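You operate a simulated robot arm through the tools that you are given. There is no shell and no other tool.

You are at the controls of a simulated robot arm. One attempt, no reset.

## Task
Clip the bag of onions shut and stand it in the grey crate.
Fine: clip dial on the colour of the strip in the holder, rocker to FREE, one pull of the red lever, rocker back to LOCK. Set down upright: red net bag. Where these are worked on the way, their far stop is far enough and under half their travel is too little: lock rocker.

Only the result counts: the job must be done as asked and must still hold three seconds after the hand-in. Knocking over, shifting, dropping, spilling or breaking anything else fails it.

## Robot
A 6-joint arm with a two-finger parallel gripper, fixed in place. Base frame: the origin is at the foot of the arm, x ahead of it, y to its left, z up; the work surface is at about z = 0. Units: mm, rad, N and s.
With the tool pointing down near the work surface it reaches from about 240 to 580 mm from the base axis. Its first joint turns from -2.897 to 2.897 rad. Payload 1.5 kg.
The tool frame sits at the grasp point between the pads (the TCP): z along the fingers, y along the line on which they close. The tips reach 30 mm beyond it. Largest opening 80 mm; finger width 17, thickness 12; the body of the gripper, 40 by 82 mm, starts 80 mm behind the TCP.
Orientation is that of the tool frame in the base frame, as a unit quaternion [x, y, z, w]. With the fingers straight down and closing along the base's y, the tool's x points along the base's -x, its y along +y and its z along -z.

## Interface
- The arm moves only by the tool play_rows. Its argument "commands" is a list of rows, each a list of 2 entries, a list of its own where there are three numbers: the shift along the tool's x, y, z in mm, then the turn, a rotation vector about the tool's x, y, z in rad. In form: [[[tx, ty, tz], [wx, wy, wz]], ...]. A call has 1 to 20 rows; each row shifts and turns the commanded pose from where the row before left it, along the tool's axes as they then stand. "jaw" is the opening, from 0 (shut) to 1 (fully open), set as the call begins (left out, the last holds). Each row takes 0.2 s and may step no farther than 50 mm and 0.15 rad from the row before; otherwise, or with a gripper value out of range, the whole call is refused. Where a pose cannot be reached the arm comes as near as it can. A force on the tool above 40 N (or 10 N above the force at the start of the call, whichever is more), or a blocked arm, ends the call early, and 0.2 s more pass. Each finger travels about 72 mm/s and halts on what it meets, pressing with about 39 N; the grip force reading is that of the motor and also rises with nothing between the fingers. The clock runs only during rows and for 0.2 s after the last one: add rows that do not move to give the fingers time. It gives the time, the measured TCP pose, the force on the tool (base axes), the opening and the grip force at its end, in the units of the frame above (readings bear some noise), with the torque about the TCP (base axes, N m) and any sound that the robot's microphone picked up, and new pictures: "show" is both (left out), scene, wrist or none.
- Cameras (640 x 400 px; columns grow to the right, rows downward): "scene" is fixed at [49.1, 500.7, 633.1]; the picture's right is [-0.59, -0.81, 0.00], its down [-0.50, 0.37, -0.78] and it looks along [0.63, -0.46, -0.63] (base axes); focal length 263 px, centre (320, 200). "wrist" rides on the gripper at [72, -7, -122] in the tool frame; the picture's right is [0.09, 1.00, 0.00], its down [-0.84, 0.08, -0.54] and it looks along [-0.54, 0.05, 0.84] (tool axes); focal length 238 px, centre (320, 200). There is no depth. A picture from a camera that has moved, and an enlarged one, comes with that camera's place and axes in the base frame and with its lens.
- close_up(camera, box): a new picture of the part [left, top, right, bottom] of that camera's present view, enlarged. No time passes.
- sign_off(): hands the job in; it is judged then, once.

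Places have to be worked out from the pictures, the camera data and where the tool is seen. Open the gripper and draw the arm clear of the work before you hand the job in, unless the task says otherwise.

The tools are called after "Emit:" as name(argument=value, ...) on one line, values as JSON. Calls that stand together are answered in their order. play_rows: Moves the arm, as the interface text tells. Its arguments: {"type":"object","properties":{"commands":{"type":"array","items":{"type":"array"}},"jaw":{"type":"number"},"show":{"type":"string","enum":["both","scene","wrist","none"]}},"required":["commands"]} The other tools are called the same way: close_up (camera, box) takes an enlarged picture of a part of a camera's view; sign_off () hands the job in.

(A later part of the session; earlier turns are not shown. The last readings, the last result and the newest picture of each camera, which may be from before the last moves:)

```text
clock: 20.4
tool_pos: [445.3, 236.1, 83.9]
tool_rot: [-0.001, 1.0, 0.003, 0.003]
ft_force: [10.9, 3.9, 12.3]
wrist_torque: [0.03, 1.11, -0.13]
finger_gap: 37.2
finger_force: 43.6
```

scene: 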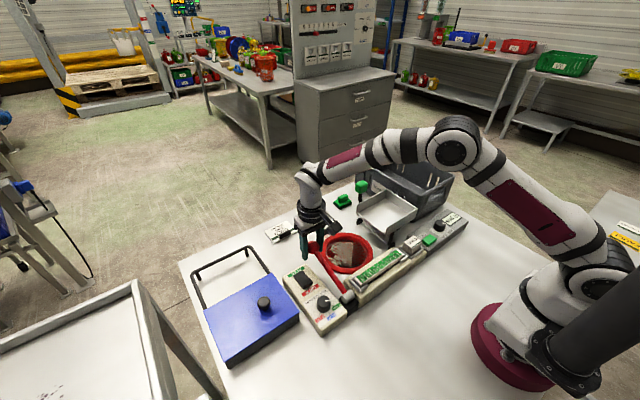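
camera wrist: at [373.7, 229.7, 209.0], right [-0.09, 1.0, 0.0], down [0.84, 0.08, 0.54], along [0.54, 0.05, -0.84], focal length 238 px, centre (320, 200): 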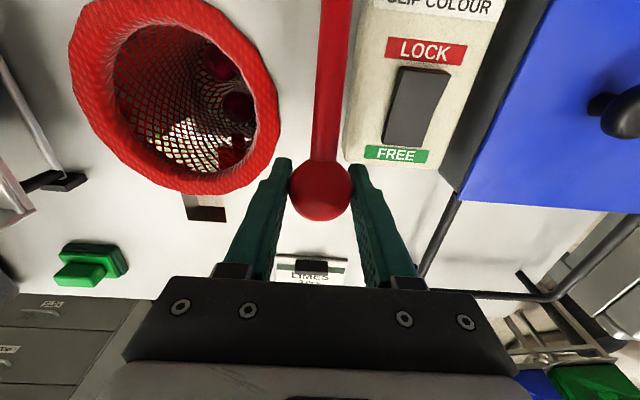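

Downward gives much less resistance (12 N, partly because I strayed off the arc). I continue down a little along the correct arc and watch the force and picture.

Emit:
play_rows(commands=[[[-1.2, 0, 3], [0, 0, 0]], [[-1.2, 0, 3], [0, 0, 0]], [[0, 0, 0], [0, 0, 0]]], show="scene")

Emit:
close_up(camera="scene", box=[270, 200, 380, 310])

```text
clock: 21.2
tool_pos: [447.0, 236.3, 77.7]
tool_rot: [0.0, 1.0, 0.002, 0.002]
ft_force: [9.8, 4.4, 10.6]
wrist_torque: [0.08, 0.84, -0.03]
finger_gap: 37.3
finger_force: 43.7
```

scene: 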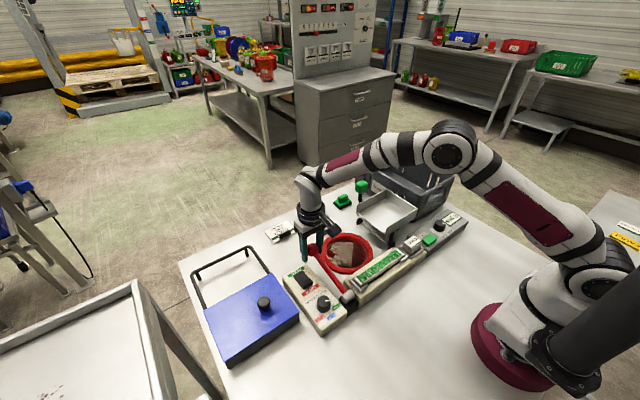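

```text
3.64 times, centred on (325, 255) of scene
camera zoom: at [49.1, 500.7, 633.1], right [-0.59, -0.81, 0.0], down [-0.5, 0.37, -0.78], along [0.63, -0.46, -0.63], focal length 958 px, centre (302, 0)
```

zoom: 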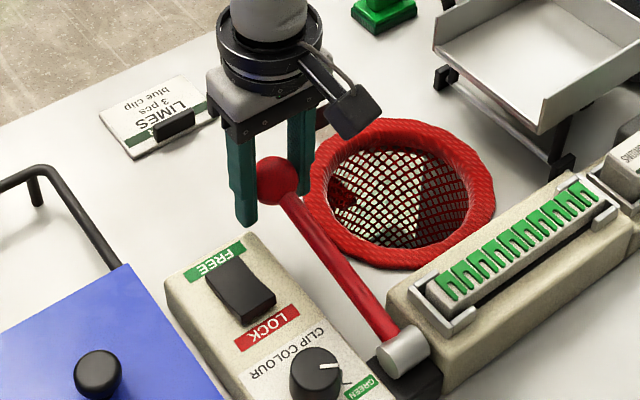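

The ball does move down with the hand, so the pull is downward. With the TCP at the ball centre my fingertips would reach the table first, so I bring the lever back to rest, let go, and regrip about 14 mm higher on the fingers.

Emit:
play_rows(commands=[[[1.2, 0, -3], [0, 0, 0]], [[1.0, 0, -3], [0, 0, 0]], [[0.6, 0, -3], [0, 0, 0]], [[0, 0, 0], [0, 0, 0]]], show="none")

Emit:
play_rows(commands=[[[0, 0, 0], [0, 0, 0]], [[0, 0, 0], [0, 0, 0]], [[0, 0, -14], [0, 0, 0]], [[0, 0, 0], [0, 0, 0]]], jaw=0.65, show="both")

Emit:
close_up(camera="wrist", box=[240, 80, 400, 240])

Emit:
close_up(camera="scene", box=[270, 200, 380, 310])

```text
clock: 22.2
tool_pos: [442.7, 235.9, 86.2]
tool_rot: [0.0, 1.0, 0.002, 0.002]
ft_force: [15.3, 8.5, -2.1]
wrist_torque: [-0.02, -1.04, 0.06]
finger_gap: 37.3
finger_force: 44.1
```

```text
clock: 23.2
tool_pos: [443.3, 236.0, 101.4]
tool_rot: [0.0, 1.0, 0.002, 0.002]
ft_force: [-0.3, -0.3, -0.8]
wrist_torque: [0.01, 0.01, -0.03]
finger_gap: 51.9
finger_force: 0.1
camera wrist: at [372.7, 229.7, 222.0], right [-0.09, 1.0, 0.0], down [0.84, 0.08, 0.54], along [0.54, 0.05, -0.84], focal length 238 px, centre (320, 200)
```

scene: 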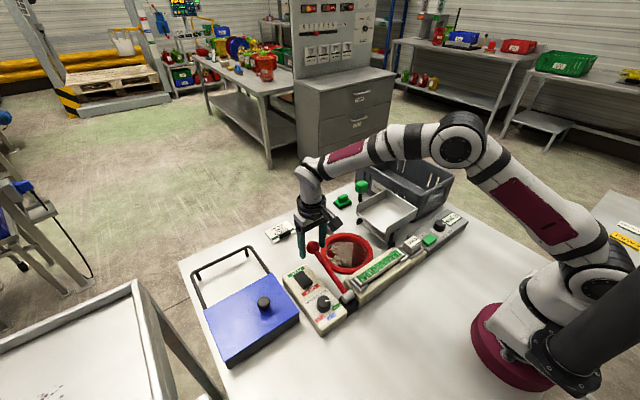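
wrist: 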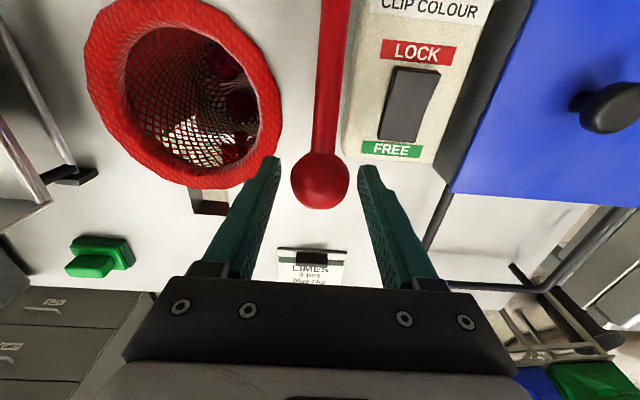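

```text
2.50 times, centred on (320, 160) of wrist
camera zoom: at [372.7, 229.7, 222.0], right [-0.09, 1.0, 0.0], down [0.84, 0.08, 0.54], along [0.54, 0.05, -0.84], focal length 596 px, centre (320, 300)
```

zoom: 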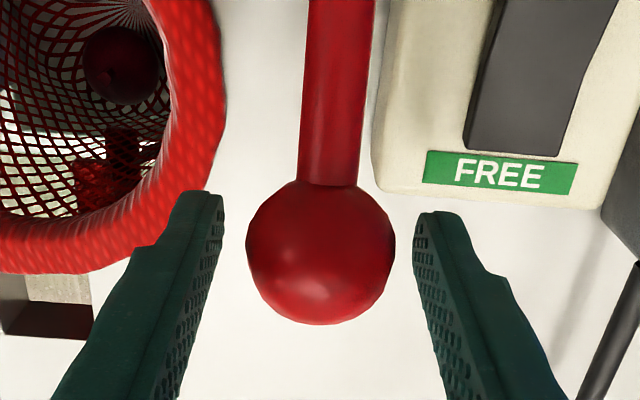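

```text
3.64 times, centred on (325, 255) of scene
camera zoom: at [49.1, 500.7, 633.1], right [-0.59, -0.81, 0.0], down [-0.5, 0.37, -0.78], along [0.63, -0.46, -0.63], focal length 958 px, centre (302, 0)
```

zoom: 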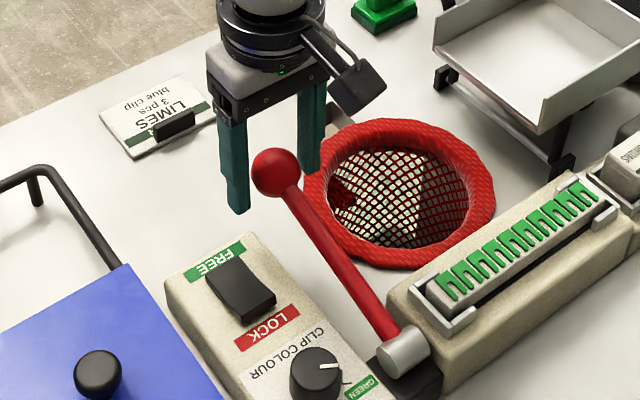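

The lever went back to rest. I regrip the ball with the TCP about 15 mm above its centre.

Emit:
play_rows(commands=[[[-2.2, 0.3, 0], [0, 0, 0]], [[0, 0, 0], [0, 0, 0]]], jaw=0.65, show="none")

Emit:
play_rows(commands=[[[0, 0, 0], [0, 0, 0]], [[0, 0, 0], [0, 0, 0]], [[0, 0, 0], [0, 0, 0]]], jaw=0.0, show="none")

```text
clock: 23.8
tool_pos: [446.1, 236.4, 102.0]
tool_rot: [0.0, 1.0, 0.002, 0.002]
ft_force: [0.2, -0.7, -0.2]
wrist_torque: [-0.04, 0.04, 0.0]
finger_gap: 52.0
finger_force: 0.0
```

```text
clock: 24.6
tool_pos: [446.1, 235.8, 100.8]
tool_rot: [0.0, 1.0, 0.002, 0.001]
ft_force: [-0.7, -6.9, 1.6]
wrist_torque: [-0.09, 0.06, 0.03]
finger_gap: 37.1
finger_force: 43.6
```

Gripped again. I pull the ball down along its arc.

Emit:
play_rows(commands=[[[-1.8, 0, 6.5], [0, 0, 0]], [[-1.5, 0, 6.5], [0, 0, 0]], [[-1.1, 0, 6.7], [0, 0, 0]], [[-0.7, 0, 6.7], [0, 0, 0]], [[-0.4, 0, 6.8], [0, 0, 0]], [[-0.2, 0, 6.8], [0, 0, 0]], [[0, 0, 0], [0, 0, 0]]], show="scene")

Emit:
close_up(camera="scene", box=[270, 200, 380, 310])

```text
clock: 26.0
tool_pos: [451.3, 234.4, 65.5]
tool_rot: [0.001, 1.0, 0.002, 0.001]
ft_force: [-6.2, -8.4, 10.2]
wrist_torque: [0.11, 0.14, 0.09]
finger_gap: 37.0
finger_force: 43.3
stopped in row 7: the force on the tool passed its limit at 60 N (the readings are from after the stop); the commanded pose is now the measured one
```

scene: 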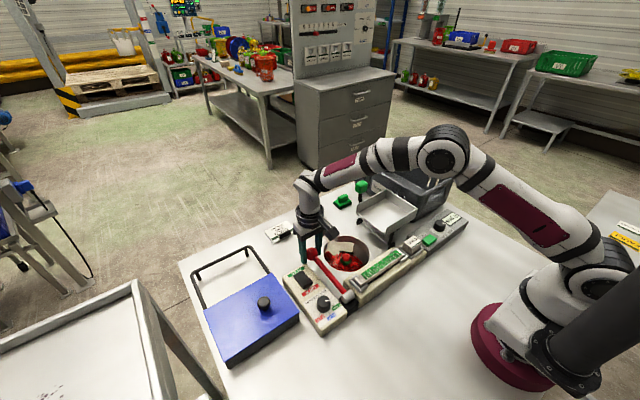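

```text
3.64 times, centred on (325, 255) of scene
camera zoom: at [49.1, 500.7, 633.1], right [-0.59, -0.81, 0.0], down [-0.5, 0.37, -0.78], along [0.63, -0.46, -0.63], focal length 958 px, centre (302, 0)
```

zoom: 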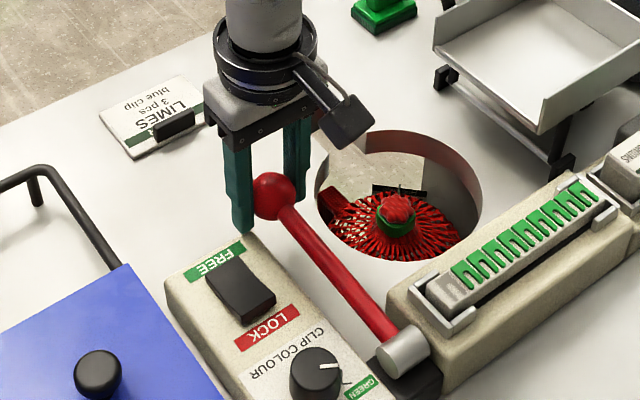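

The machine clipped the bag: a green clip sits on the gathered neck and the strip is one clip shorter. I guide the lever back up along its arc to rest, then release it.

Emit:
play_rows(commands=[[[0.2, 0, -6.5], [0, 0, 0]], [[0.5, 0, -6.5], [0, 0, 0]], [[0.8, 0, -6.5], [0, 0, 0]], [[1.2, 0, -6.5], [0, 0, 0]], [[1.5, 0, -6.3], [0, 0, 0]], [[0.5, 0, -2], [0, 0, 0]], [[0, 0, 0], [0, 0, 0]]], show="scene")

Emit:
close_up(camera="scene", box=[270, 200, 380, 310])

```text
clock: 27.6
tool_pos: [446.7, 236.2, 98.7]
tool_rot: [0.001, 1.0, 0.002, 0.001]
ft_force: [-4.1, -0.2, -7.2]
wrist_torque: [-0.07, -1.01, 0.11]
finger_gap: 37.0
finger_force: 43.3
```

scene: 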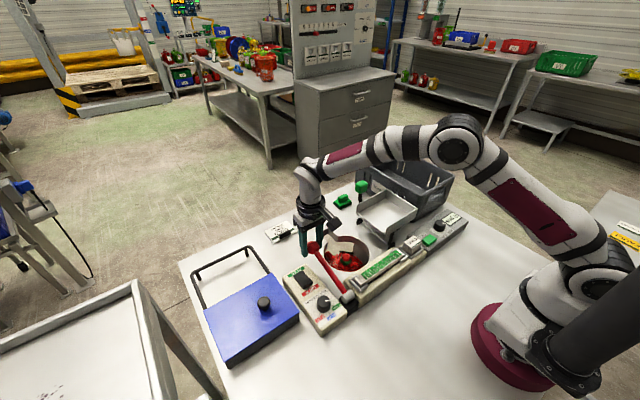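

```text
3.64 times, centred on (325, 255) of scene
camera zoom: at [49.1, 500.7, 633.1], right [-0.59, -0.81, 0.0], down [-0.5, 0.37, -0.78], along [0.63, -0.46, -0.63], focal length 958 px, centre (302, 0)
```

zoom: 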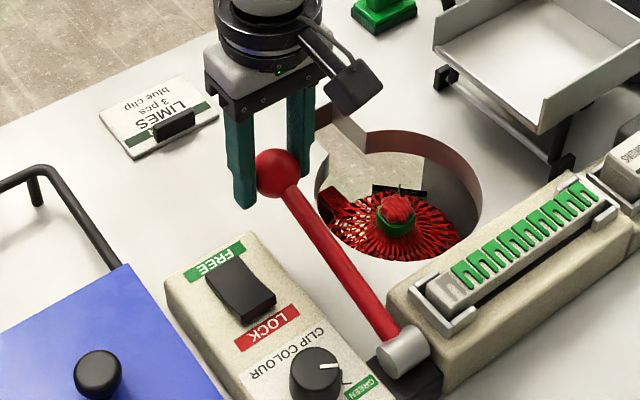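

The lever is back at rest. I open, rise, and then go over the rocker's raised LOCK end at about (385, 296) with the fingers closed.

Emit:
play_rows(commands=[[[0, 0, 0], [0, 0, 0]], [[0, 0, 0], [0, 0, 0]], [[0, 0, -30], [0, 0, 0]], [[0, 0, -50], [0, 0, 0]], [[0, 0, 0], [0, 0, 0]]], jaw=0.65, show="wrist")

Emit:
play_rows(commands=[[[20.6, 20, 0], [0, 0, 0]], [[20.6, 20, 0], [0, 0, 0]], [[20.5, 19.8, 0], [0, 0, 0]], [[0, 0, 40], [0, 0, 0]], [[0, 0, 40], [0, 0, 0]], [[0, 0, 0], [0, 0, 0]]], jaw=0.0, show="both")

Emit:
close_up(camera="scene", box=[280, 235, 350, 305])

Emit:
close_up(camera="wrist", box=[240, 110, 400, 270])

```text
clock: 28.8
tool_pos: [448.6, 235.3, 179.3]
tool_rot: [0.001, 1.0, 0.002, 0.003]
ft_force: [-0.7, 0.2, -0.5]
wrist_torque: [0.01, -0.03, 0.01]
finger_gap: 52.0
finger_force: 0.1
camera wrist: at [376.2, 228.8, 300.1], right [-0.09, 1.0, 0.0], down [0.83, 0.07, 0.55], along [0.54, 0.05, -0.84], focal length 238 px, centre (320, 200)
```

wrist: 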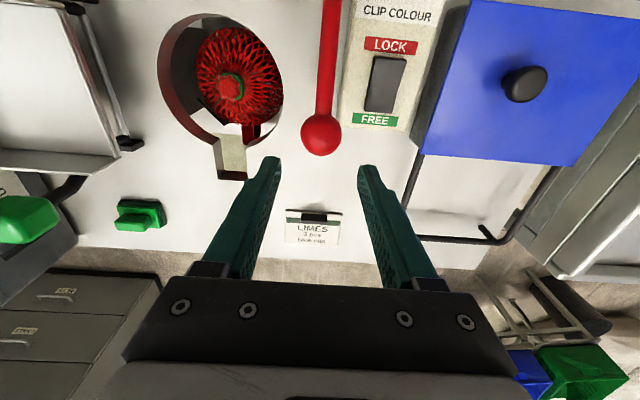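

```text
clock: 30.2
tool_pos: [385.3, 297.5, 97.1]
tool_rot: [0.001, 1.0, 0.002, 0.002]
ft_force: [-0.7, -1.3, -0.6]
wrist_torque: [0.01, 0.01, 0.01]
finger_gap: 0.0
finger_force: 21.1
camera wrist: at [314.3, 290.3, 218.9], right [-0.09, 1.0, 0.0], down [0.83, 0.07, 0.55], along [0.54, 0.05, -0.84], focal length 238 px, centre (320, 200)
```

scene: 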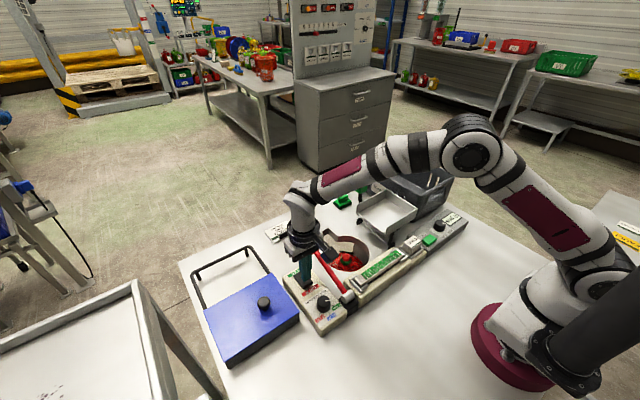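
wrist: 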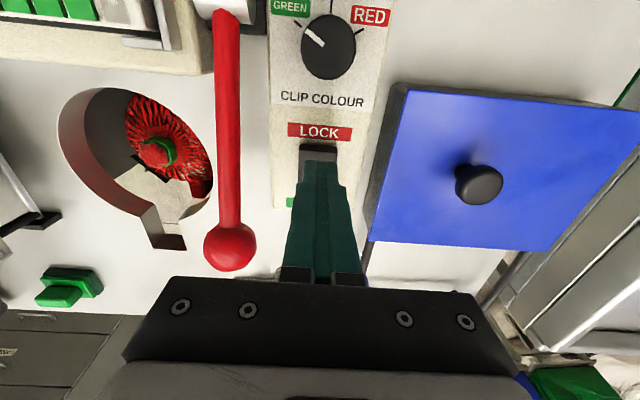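

```text
5.71 times, centred on (315, 270) of scene
camera zoom: at [49.1, 500.7, 633.1], right [-0.59, -0.81, 0.0], down [-0.5, 0.37, -0.78], along [0.63, -0.46, -0.63], focal length 1505 px, centre (349, -200)
```

zoom: 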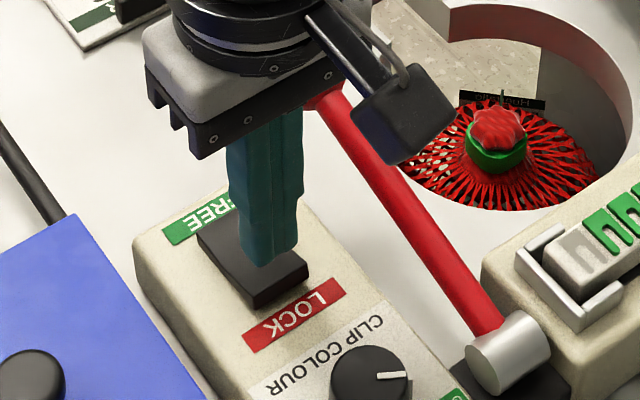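

```text
2.50 times, centred on (320, 190) of wrist
camera zoom: at [314.3, 290.3, 218.9], right [-0.09, 1.0, 0.0], down [0.83, 0.07, 0.55], along [0.54, 0.05, -0.84], focal length 596 px, centre (320, 225)
```

zoom: 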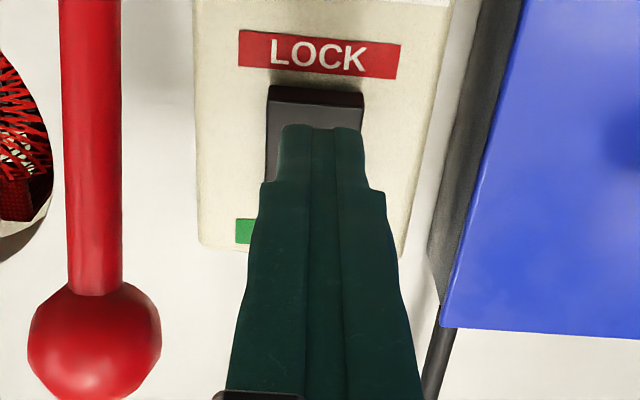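

The fingertips are above the LOCK end. I press down in small steps as before.

Emit:
play_rows(commands=[[[2, -1, 8], [0, 0, 0]], [[0, 0, 5], [0, 0, 0]], [[0, 0, 4], [0, 0, 0]], [[0, 0, 3], [0, 0, 0]], [[0, 0, 2], [0, 0, 0]], [[0, 0, 1], [0, 0, 0]]], show="scene")

Emit:
close_up(camera="scene", box=[280, 235, 350, 305])

```text
clock: 31.6
tool_pos: [384.5, 294.9, 75.2]
tool_rot: [0.001, 1.0, 0.002, 0.001]
ft_force: [-0.1, 0.1, 0.2]
wrist_torque: [-0.02, 0.02, -0.01]
finger_gap: 0.1
finger_force: 21.2
```

scene: 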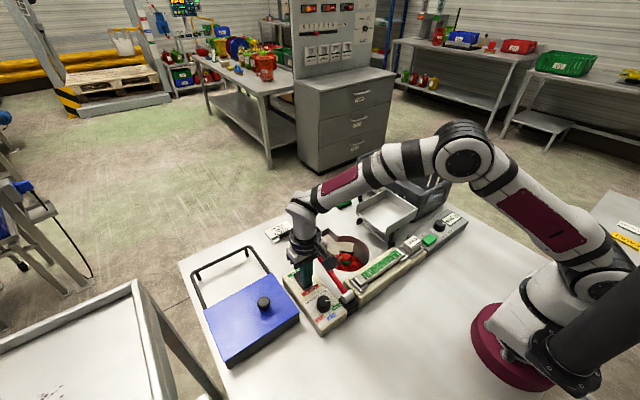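

```text
5.71 times, centred on (315, 270) of scene
camera zoom: at [49.1, 500.7, 633.1], right [-0.59, -0.81, 0.0], down [-0.5, 0.37, -0.78], along [0.63, -0.46, -0.63], focal length 1505 px, centre (349, -200)
```

zoom: 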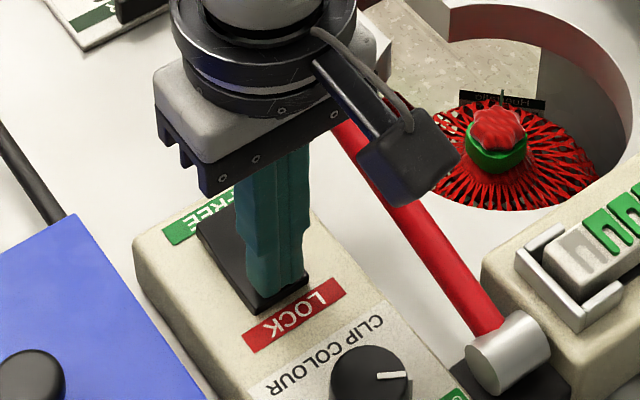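

The rocker seems to have snapped over, with no force left on the tool. I press a little further until I feel the stop.

Emit:
play_rows(commands=[[[0, 0, 1], [0, 0, 0]], [[0, 0, 1], [0, 0, 0]], [[0, 0, 1], [0, 0, 0]], [[0, 0, 1], [0, 0, 0]]], show="none")

```text
clock: 32.6
tool_pos: [384.0, 295.2, 73.2]
tool_rot: [0.002, 1.0, 0.003, 0.002]
ft_force: [-5.0, -2.5, 11.0]
wrist_torque: [-0.09, 0.04, -0.01]
finger_gap: 0.0
finger_force: 21.7
stopped in row 4: the force on the tool passed its limit at 44 N (the readings are from after the stop); the commanded pose is now the measured one
```

It met the stop at 44 N. I lift off and look at the rocker and the bag in the hole.

Emit:
play_rows(commands=[[[0, 0, -25], [0, 0, 0]], [[0, 0, -40], [0, 0, 0]], [[0, -30, -30], [0, 0, 0]], [[0, -40, 0], [0, 0, 0]], [[0, -40, -20], [0, 0, 0]], [[0, -40, -20], [0, 0, 0]], [[0, -25, -40], [0, 0, 0]], [[0, 0, 0], [0, 0, 0]]], jaw=0.75, show="both")

Emit:
close_up(camera="scene", box=[280, 235, 350, 305])

Emit:
close_up(camera="wrist", box=[220, 70, 420, 210])

Emit:
close_up(camera="scene", box=[310, 220, 390, 280])

```text
clock: 34.4
tool_pos: [382.9, 119.2, 249.0]
tool_rot: [0.001, 1.0, 0.002, 0.002]
ft_force: [-0.4, -0.5, 0.3]
wrist_torque: [-0.03, -0.01, -0.03]
finger_gap: 60.1
finger_force: 0.0
camera wrist: at [310.6, 112.7, 369.3], right [-0.09, 1.0, 0.0], down [0.83, 0.07, 0.55], along [0.54, 0.05, -0.84], focal length 238 px, centre (320, 200)
```

scene: 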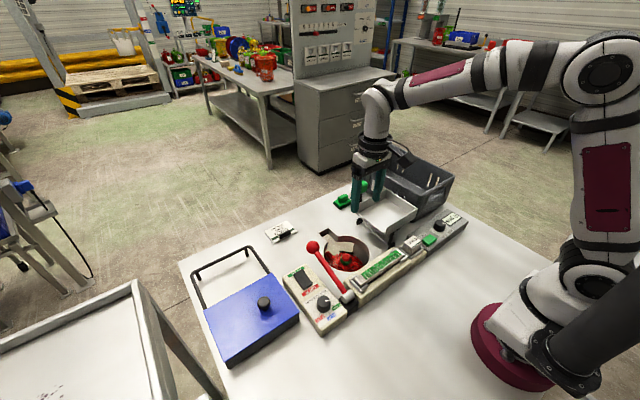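
wrist: 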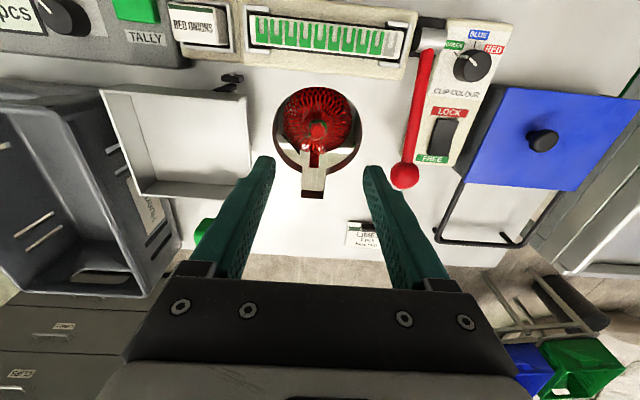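

```text
5.71 times, centred on (315, 270) of scene
camera zoom: at [49.1, 500.7, 633.1], right [-0.59, -0.81, 0.0], down [-0.5, 0.37, -0.78], along [0.63, -0.46, -0.63], focal length 1505 px, centre (349, -200)
```

zoom: 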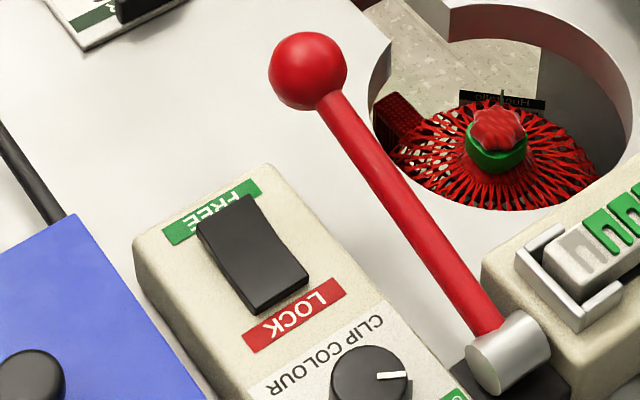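

```text
2.86 times, centred on (320, 140) of wrist
camera zoom: at [310.6, 112.7, 369.3], right [-0.09, 1.0, 0.0], down [0.83, 0.07, 0.55], along [0.54, 0.05, -0.84], focal length 681 px, centre (320, 371)
```

zoom: 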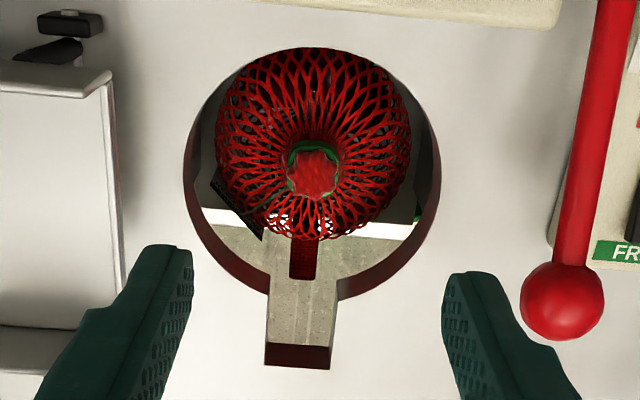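

```text
6.67 times, centred on (350, 250) of scene
camera zoom: at [49.1, 500.7, 633.1], right [-0.59, -0.81, 0.0], down [-0.5, 0.37, -0.78], along [0.63, -0.46, -0.63], focal length 1756 px, centre (120, -133)
```

zoom: 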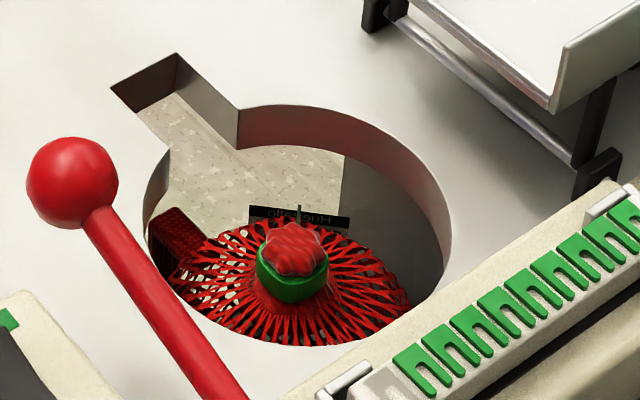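

The rocker is back on LOCK, the lever is up and the dial is on GREEN. The bag's neck with the green clip is about 30 mm below the table top in a keyhole-shaped opening, and a side part of the bag points toward the slot on the +x side. I zoom in on it.

Emit:
close_up(camera="wrist", box=[270, 80, 370, 205])

Emit:
close_up(camera="scene", box=[320, 225, 385, 275])

Emit:
close_up(camera="wrist", box=[0, 60, 260, 260])

Emit:
close_up(camera="scene", box=[340, 130, 480, 250])

```text
3.20 times, centred on (320, 142) of wrist
camera zoom: at [310.6, 112.7, 369.3], right [-0.09, 1.0, 0.0], down [0.83, 0.07, 0.55], along [0.54, 0.05, -0.84], focal length 763 px, centre (320, 384)
```

zoom: 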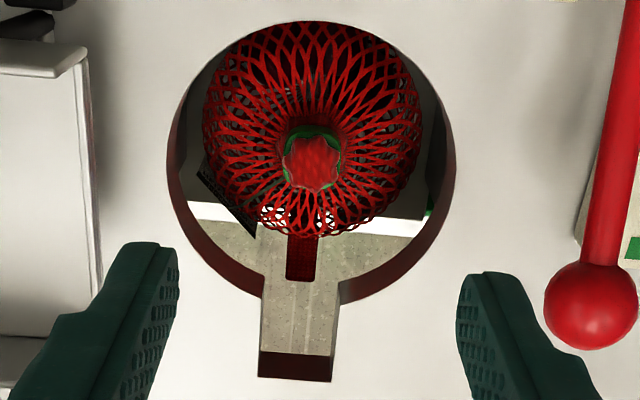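

```text
8.00 times, centred on (352, 250) of scene
camera zoom: at [49.1, 500.7, 633.1], right [-0.59, -0.81, 0.0], down [-0.5, 0.37, -0.78], along [0.63, -0.46, -0.63], focal length 2107 px, centre (60, -200)
```

zoom: 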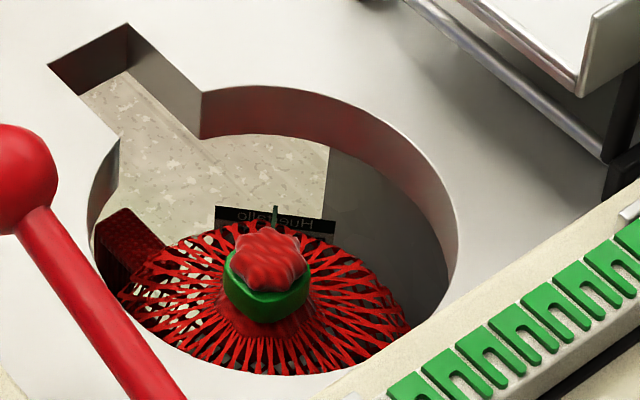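

```text
2.00 times, centred on (130, 160) of wrist
camera zoom: at [310.6, 112.7, 369.3], right [-0.09, 1.0, 0.0], down [0.83, 0.07, 0.55], along [0.54, 0.05, -0.84], focal length 477 px, centre (700, 280)
```

zoom: 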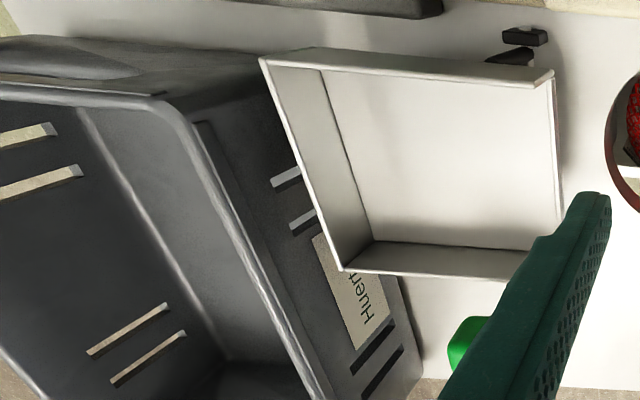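

```text
3.33 times, centred on (410, 190) of scene
camera zoom: at [49.1, 500.7, 633.1], right [-0.59, -0.81, 0.0], down [-0.5, 0.37, -0.78], along [0.63, -0.46, -0.63], focal length 878 px, centre (20, 233)
```

zoom: 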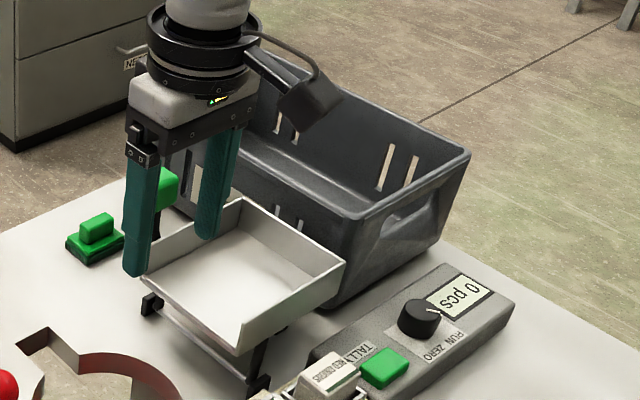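

The neck and clip are centred at about (430,120), with the clip at z −36 to −50. The bag is about 125 mm wide in a hole about 139 mm across, so it must be lifted straight up without turning. Before grasping, I survey the crate from above to place the bag accurately.

Emit:
play_rows(commands=[[[0, 0, -40], [0, 0, 0]], [[0, 0, -41], [0, 0, 0]], [[4.1, -45, 0], [0, 0, 0]], [[4.1, -45, 0], [0, 0, 0]], [[4.1, -45, 0], [0, 0, 0]], [[4.1, -45, 0], [0, 0, 0]], [[4.1, -45, 0], [0, 0, 0]], [[4.1, -45, 0], [0, 0, 0]], [[4.1, -45, 0], [0, 0, 0]], [[4.1, -47, 0], [0, 0, 0]], [[0, 0, 0], [0, 0, 0]]], jaw=0.75, show="both")

Emit:
close_up(camera="wrist", box=[200, 30, 440, 260])

Emit:
close_up(camera="scene", box=[310, 220, 390, 280])

```text
clock: 36.8
tool_pos: [347.3, -242.4, 326.5]
tool_rot: [0.001, 1.0, 0.002, 0.002]
ft_force: [0.3, 0.5, -0.4]
wrist_torque: [0.01, 0.0, -0.01]
finger_gap: 60.2
finger_force: 0.1
camera wrist: at [276.7, -248.9, 447.6], right [-0.09, 1.0, 0.0], down [0.83, 0.07, 0.55], along [0.54, 0.05, -0.84], focal length 238 px, centre (320, 200)
```

scene: 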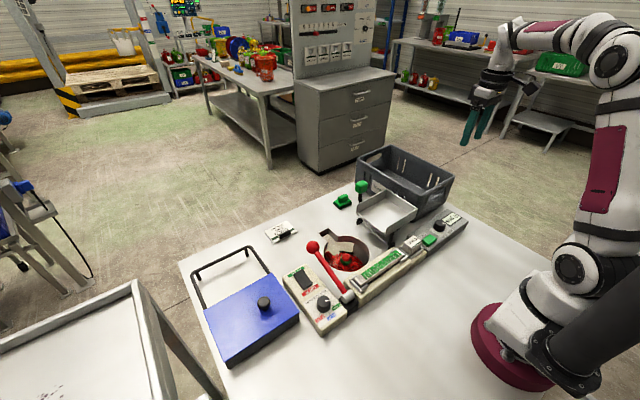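
wrist: 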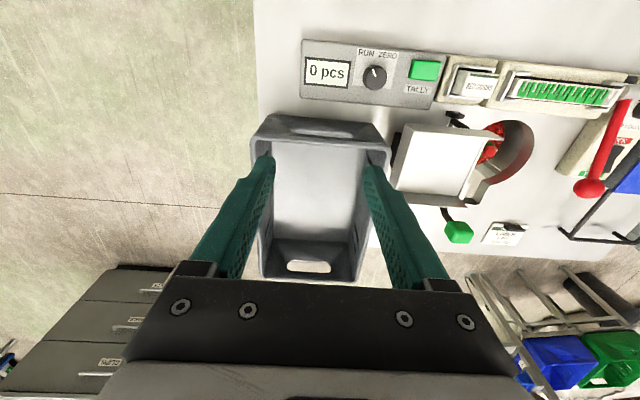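

```text
1.74 times, centred on (320, 145) of wrist
camera zoom: at [276.7, -248.9, 447.6], right [-0.09, 1.0, 0.0], down [0.83, 0.07, 0.55], along [0.54, 0.05, -0.84], focal length 414 px, centre (320, 296)
```

zoom: 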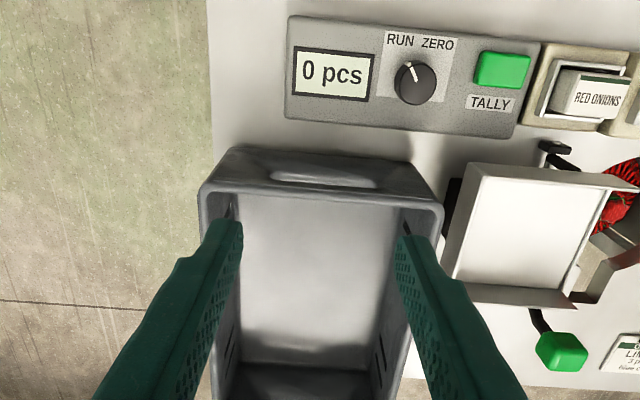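

```text
6.67 times, centred on (350, 250) of scene
camera zoom: at [49.1, 500.7, 633.1], right [-0.59, -0.81, 0.0], down [-0.5, 0.37, -0.78], along [0.63, -0.46, -0.63], focal length 1756 px, centre (120, -133)
```

zoom: 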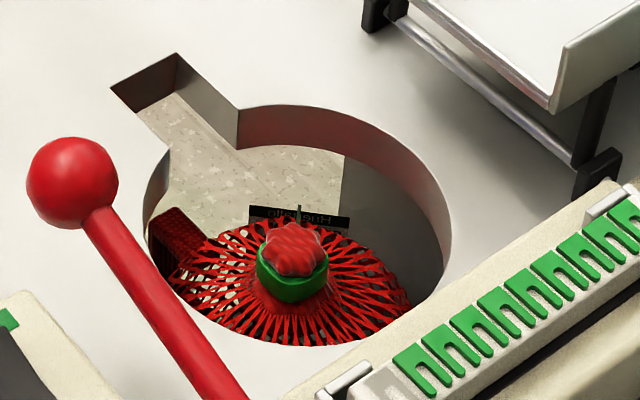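

From above I can see the crate's near rim, side walls and floor. I zoom in on them to measure the inside.

Emit:
close_up(camera="wrist", box=[240, 100, 400, 200])

Emit:
close_up(camera="wrist", box=[240, 180, 400, 290])

Emit:
close_up(camera="scene", box=[345, 135, 465, 235])

```text
4.00 times, centred on (320, 150) of wrist
camera zoom: at [276.7, -248.9, 447.6], right [-0.09, 1.0, 0.0], down [0.83, 0.07, 0.55], along [0.54, 0.05, -0.84], focal length 953 px, centre (320, 400)
```

zoom: 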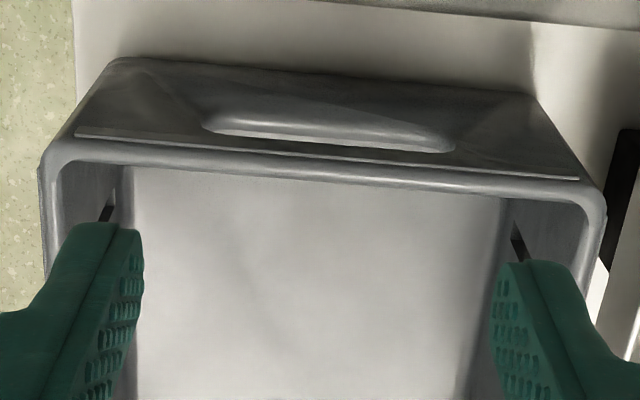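

```text
3.64 times, centred on (320, 235) of wrist
camera zoom: at [276.7, -248.9, 447.6], right [-0.09, 1.0, 0.0], down [0.83, 0.07, 0.55], along [0.54, 0.05, -0.84], focal length 867 px, centre (320, 73)
```

zoom: 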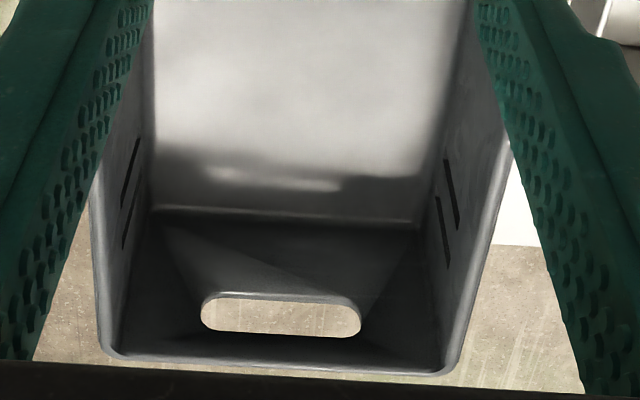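

```text
4.00 times, centred on (405, 185) of scene
camera zoom: at [49.1, 500.7, 633.1], right [-0.59, -0.81, 0.0], down [-0.5, 0.37, -0.78], along [0.63, -0.46, -0.63], focal length 1053 px, centre (-20, 260)
```

zoom: 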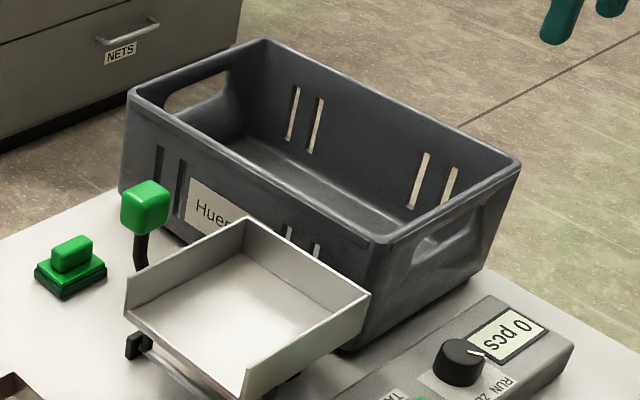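

The crate inside measures roughly x 397–675 and y −323 to −143 at the floor, with the rim at z 118. I plan to set the bag at about (490, −234). I go back above the bag's neck.

Emit:
play_rows(commands=[[[-10.3, 45.3, 0], [0, 0, 0]], [[-10.3, 45.3, 0], [0, 0, 0]], [[-10.3, 45.3, 0], [0, 0, 0]], [[-10.3, 45.3, 0], [0, 0, 0]], [[-10.3, 45.3, 0], [0, 0, 0]], [[-10.3, 45.3, 0], [0, 0, 0]], [[-10.3, 45.3, 0], [0, 0, 0]], [[-10.3, 45.3, 0], [0, 0, 0]], [[0, 0, 44], [0, 0, 0]], [[0, 0, 44], [0, 0, 0]], [[0, 0, 44], [0, 0, 0]], [[0, 0, 44], [0, 0, 0]], [[0, 0, 0], [0, 0, 0]]], jaw=0.7, show="both")

Emit:
close_up(camera="wrist", box=[220, 50, 420, 220])

Emit:
close_up(camera="scene", box=[310, 200, 400, 280])

```text
clock: 39.6
tool_pos: [433.2, 119.9, 152.6]
tool_rot: [0.001, 1.0, 0.003, 0.002]
ft_force: [0.2, -1.4, -0.3]
wrist_torque: [0.02, 0.02, -0.01]
finger_gap: 56.2
finger_force: 0.0
camera wrist: at [360.9, 113.8, 274.0], right [-0.09, 1.0, 0.0], down [0.83, 0.07, 0.55], along [0.54, 0.05, -0.84], focal length 238 px, centre (320, 200)
```

scene: 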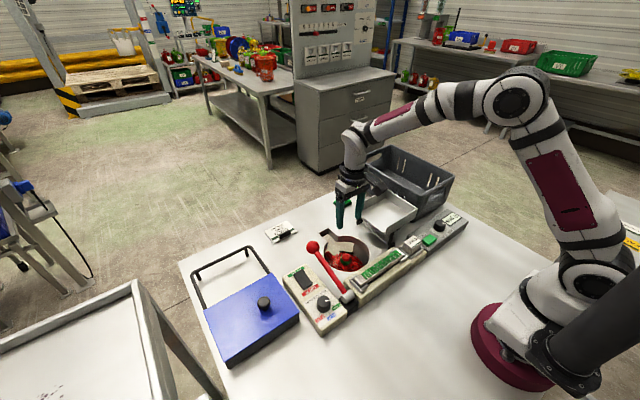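
wrist: 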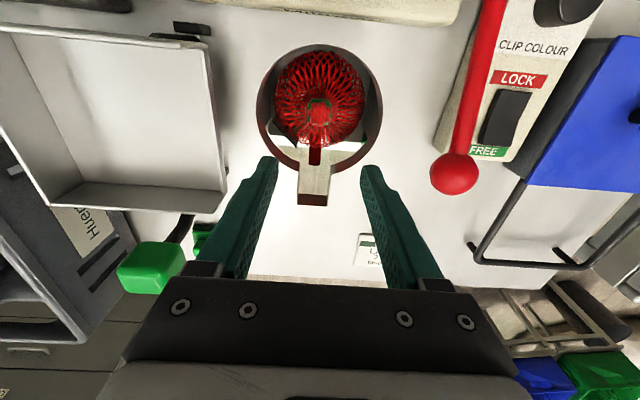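

```text
2.35 times, centred on (320, 135) of wrist
camera zoom: at [360.9, 113.8, 274.0], right [-0.09, 1.0, 0.0], down [0.83, 0.07, 0.55], along [0.54, 0.05, -0.84], focal length 561 px, centre (320, 353)
```

zoom: 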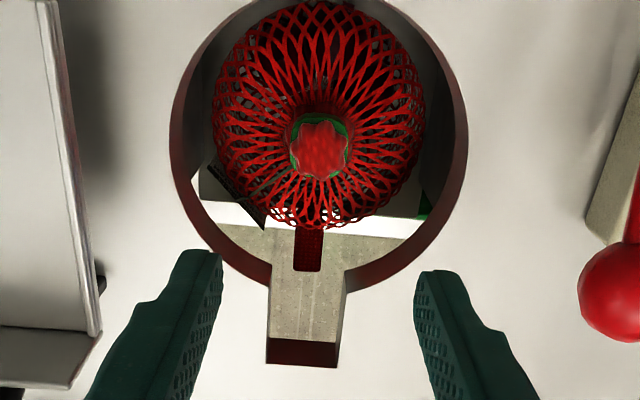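

```text
5.00 times, centred on (355, 240) of scene
camera zoom: at [49.1, 500.7, 633.1], right [-0.59, -0.81, 0.0], down [-0.5, 0.37, -0.78], along [0.63, -0.46, -0.63], focal length 1317 px, centre (145, 0)
```

zoom: 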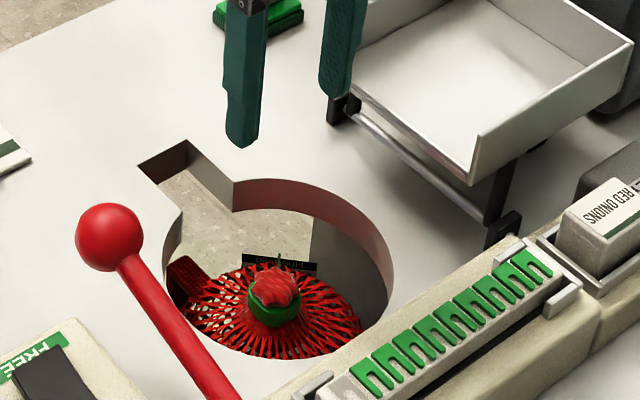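

The neck is confirmed at (430, 120.4). I lower the open fingers into the hole on both sides of the neck, stopping first at TCP z about 5.

Emit:
play_rows(commands=[[[3.2, 0.4, 40], [0, 0, 0]], [[0, 0, 40], [0, 0, 0]], [[0, 0, 37], [0, 0, 0]], [[0, 0, 30], [0, 0, 0]], [[0, 0, 0], [0, 0, 0]]], jaw=0.7, show="both")

Emit:
close_up(camera="wrist", box=[220, 50, 420, 270])

Emit:
close_up(camera="scene", box=[310, 200, 400, 280])

```text
clock: 40.8
tool_pos: [429.7, 121.4, 6.6]
tool_rot: [0.001, 1.0, 0.001, 0.001]
ft_force: [0.0, 0.3, 1.2]
wrist_torque: [0.02, 0.0, -0.02]
finger_gap: 55.9
finger_force: 0.0
camera wrist: at [358.0, 115.0, 126.9], right [-0.09, 1.0, 0.0], down [0.84, 0.07, 0.55], along [0.54, 0.05, -0.84], focal length 238 px, centre (320, 200)
```

scene: 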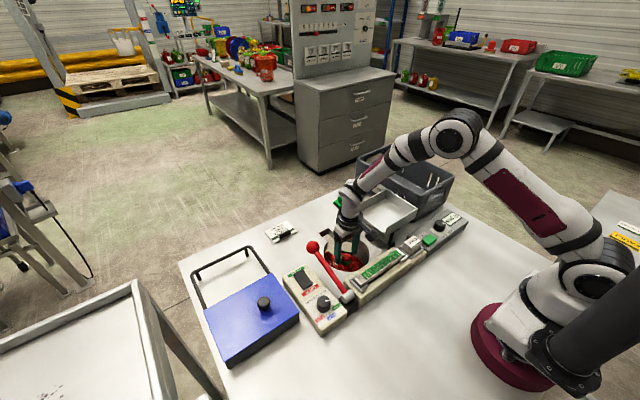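
wrist: 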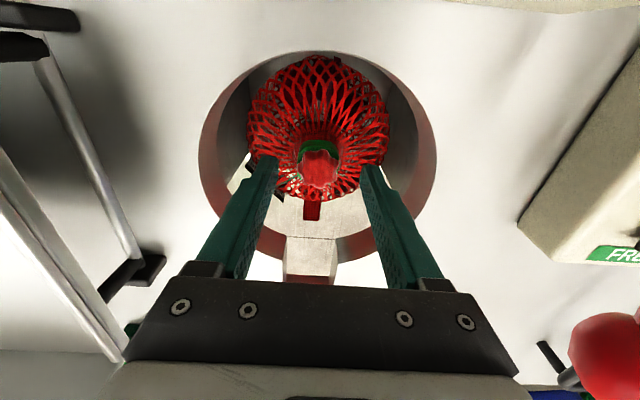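

```text
1.82 times, centred on (320, 160) of wrist
camera zoom: at [358.0, 115.0, 126.9], right [-0.09, 1.0, 0.0], down [0.84, 0.07, 0.55], along [0.54, 0.05, -0.84], focal length 433 px, centre (320, 273)
```

zoom: 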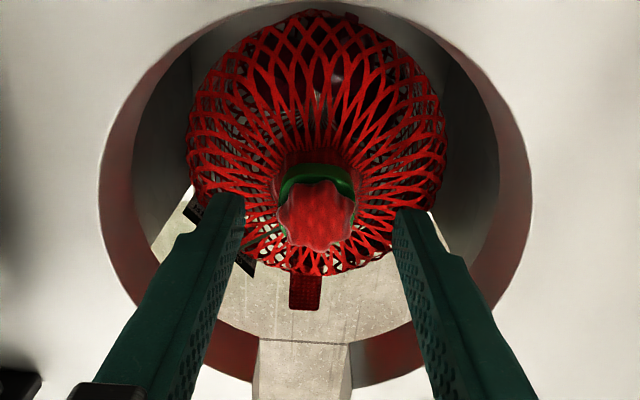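

```text
5.00 times, centred on (355, 240) of scene
camera zoom: at [49.1, 500.7, 633.1], right [-0.59, -0.81, 0.0], down [-0.5, 0.37, -0.78], along [0.63, -0.46, -0.63], focal length 1317 px, centre (145, 0)
```

zoom: 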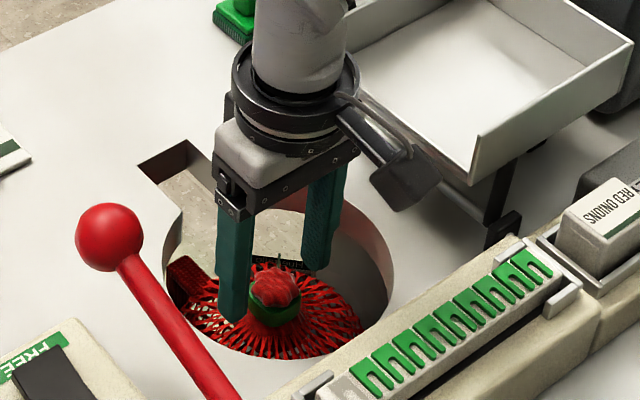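

The neck sits midway between the fingers. I lower another 29 mm so the pads cover the clip and tuft.

Emit:
play_rows(commands=[[[0, -0.8, 10], [0, 0, 0]], [[0, 0, 10], [0, 0, 0]], [[0, 0, 5], [0, 0, 0]], [[0, 0, 4], [0, 0, 0]], [[0, 0, 0], [0, 0, 0]]], jaw=0.7, show="both")

Emit:
close_up(camera="wrist", box=[220, 50, 420, 270])

Emit:
close_up(camera="scene", box=[310, 200, 400, 280])

```text
clock: 42.0
tool_pos: [430.7, 121.0, -23.2]
tool_rot: [0.001, 1.0, 0.002, 0.001]
ft_force: [0.1, 0.2, 3.2]
wrist_torque: [-0.09, 0.0, 0.04]
finger_gap: 56.2
finger_force: 0.8
camera wrist: at [358.7, 114.0, 98.3], right [-0.09, 1.0, 0.0], down [0.83, 0.07, 0.55], along [0.54, 0.05, -0.84], focal length 238 px, centre (320, 200)
```

scene: 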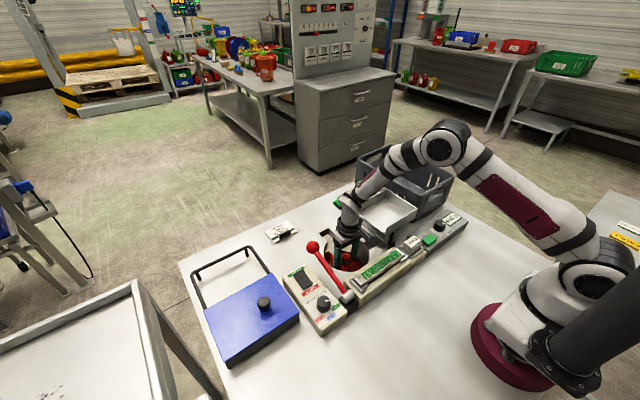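
wrist: 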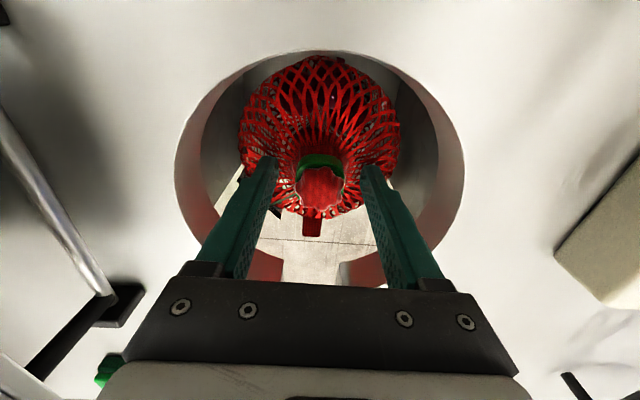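

```text
1.82 times, centred on (320, 160) of wrist
camera zoom: at [358.7, 114.0, 98.3], right [-0.09, 1.0, 0.0], down [0.83, 0.07, 0.55], along [0.54, 0.05, -0.84], focal length 433 px, centre (320, 273)
```

zoom: 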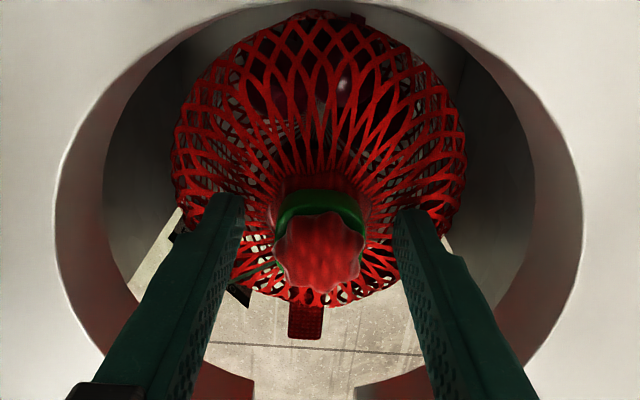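

```text
5.00 times, centred on (355, 240) of scene
camera zoom: at [49.1, 500.7, 633.1], right [-0.59, -0.81, 0.0], down [-0.5, 0.37, -0.78], along [0.63, -0.46, -0.63], focal length 1317 px, centre (145, 0)
```

zoom: 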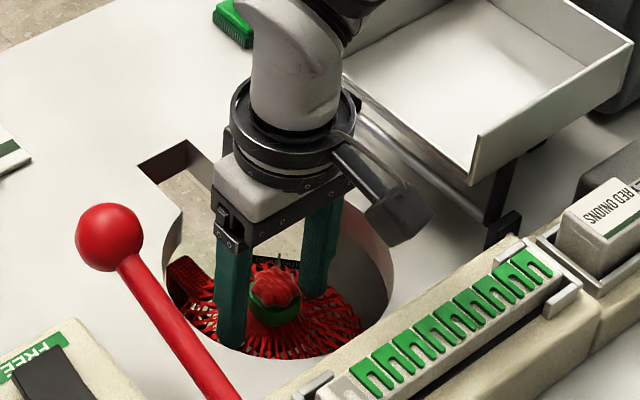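

There is a slight 3 N touch on the bag's shoulder, so I rise 2 mm and close on the clip.

Emit:
play_rows(commands=[[[0, 0, -2], [0, 0, 0]], [[0, 0, 0], [0, 0, 0]]], jaw=0.7, show="none")

Emit:
play_rows(commands=[[[0, 0, 0], [0, 0, 0]], [[0, 0, 0], [0, 0, 0]], [[0, 0, 0], [0, 0, 0]], [[0, 0, 0], [0, 0, 0]]], jaw=0.0, show="both")

Emit:
close_up(camera="wrist", box=[220, 50, 420, 270])

Emit:
close_up(camera="scene", box=[310, 200, 400, 280])

```text
clock: 42.6
tool_pos: [430.6, 120.6, -21.3]
tool_rot: [0.001, 1.0, 0.002, 0.002]
ft_force: [0.4, 0.2, 0.4]
wrist_torque: [0.01, 0.04, 0.02]
finger_gap: 56.1
finger_force: 0.0
```

```text
clock: 43.6
tool_pos: [430.9, 121.2, -19.7]
tool_rot: [0.002, 1.0, 0.002, 0.003]
ft_force: [-2.0, -3.8, 34.0]
wrist_torque: [-0.08, 0.1, -0.01]
finger_gap: 43.0
finger_force: 38.6
camera wrist: at [359.3, 114.3, 101.1], right [-0.09, 1.0, 0.0], down [0.83, 0.07, 0.55], along [0.55, 0.05, -0.84], focal length 238 px, centre (320, 200)
```

scene: 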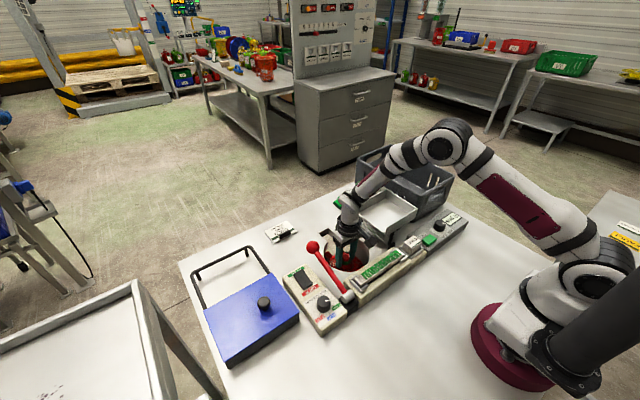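
wrist: 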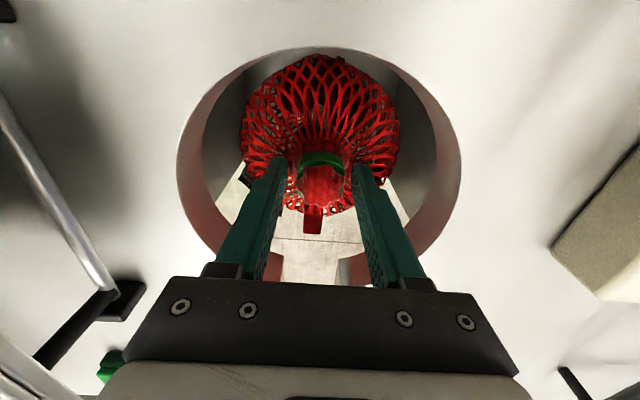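

```text
1.82 times, centred on (320, 160) of wrist
camera zoom: at [359.3, 114.3, 101.1], right [-0.09, 1.0, 0.0], down [0.83, 0.07, 0.55], along [0.55, 0.05, -0.84], focal length 433 px, centre (320, 273)
```

zoom: 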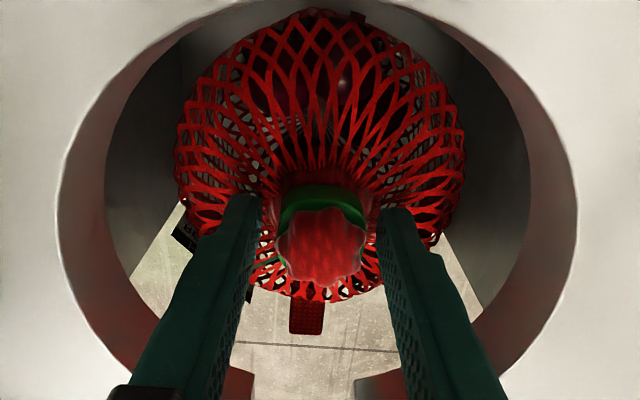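

```text
5.00 times, centred on (355, 240) of scene
camera zoom: at [49.1, 500.7, 633.1], right [-0.59, -0.81, 0.0], down [-0.5, 0.37, -0.78], along [0.63, -0.46, -0.63], focal length 1317 px, centre (145, 0)
```

zoom: 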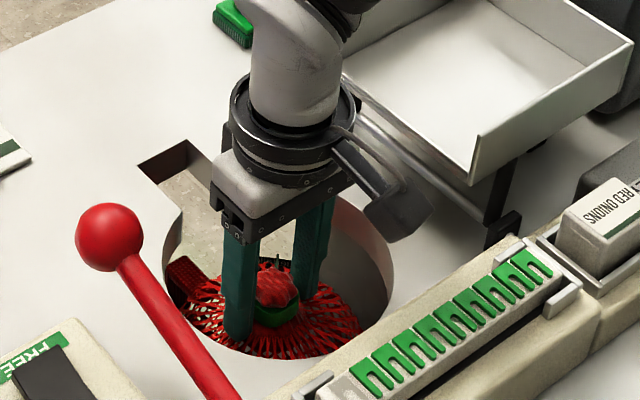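

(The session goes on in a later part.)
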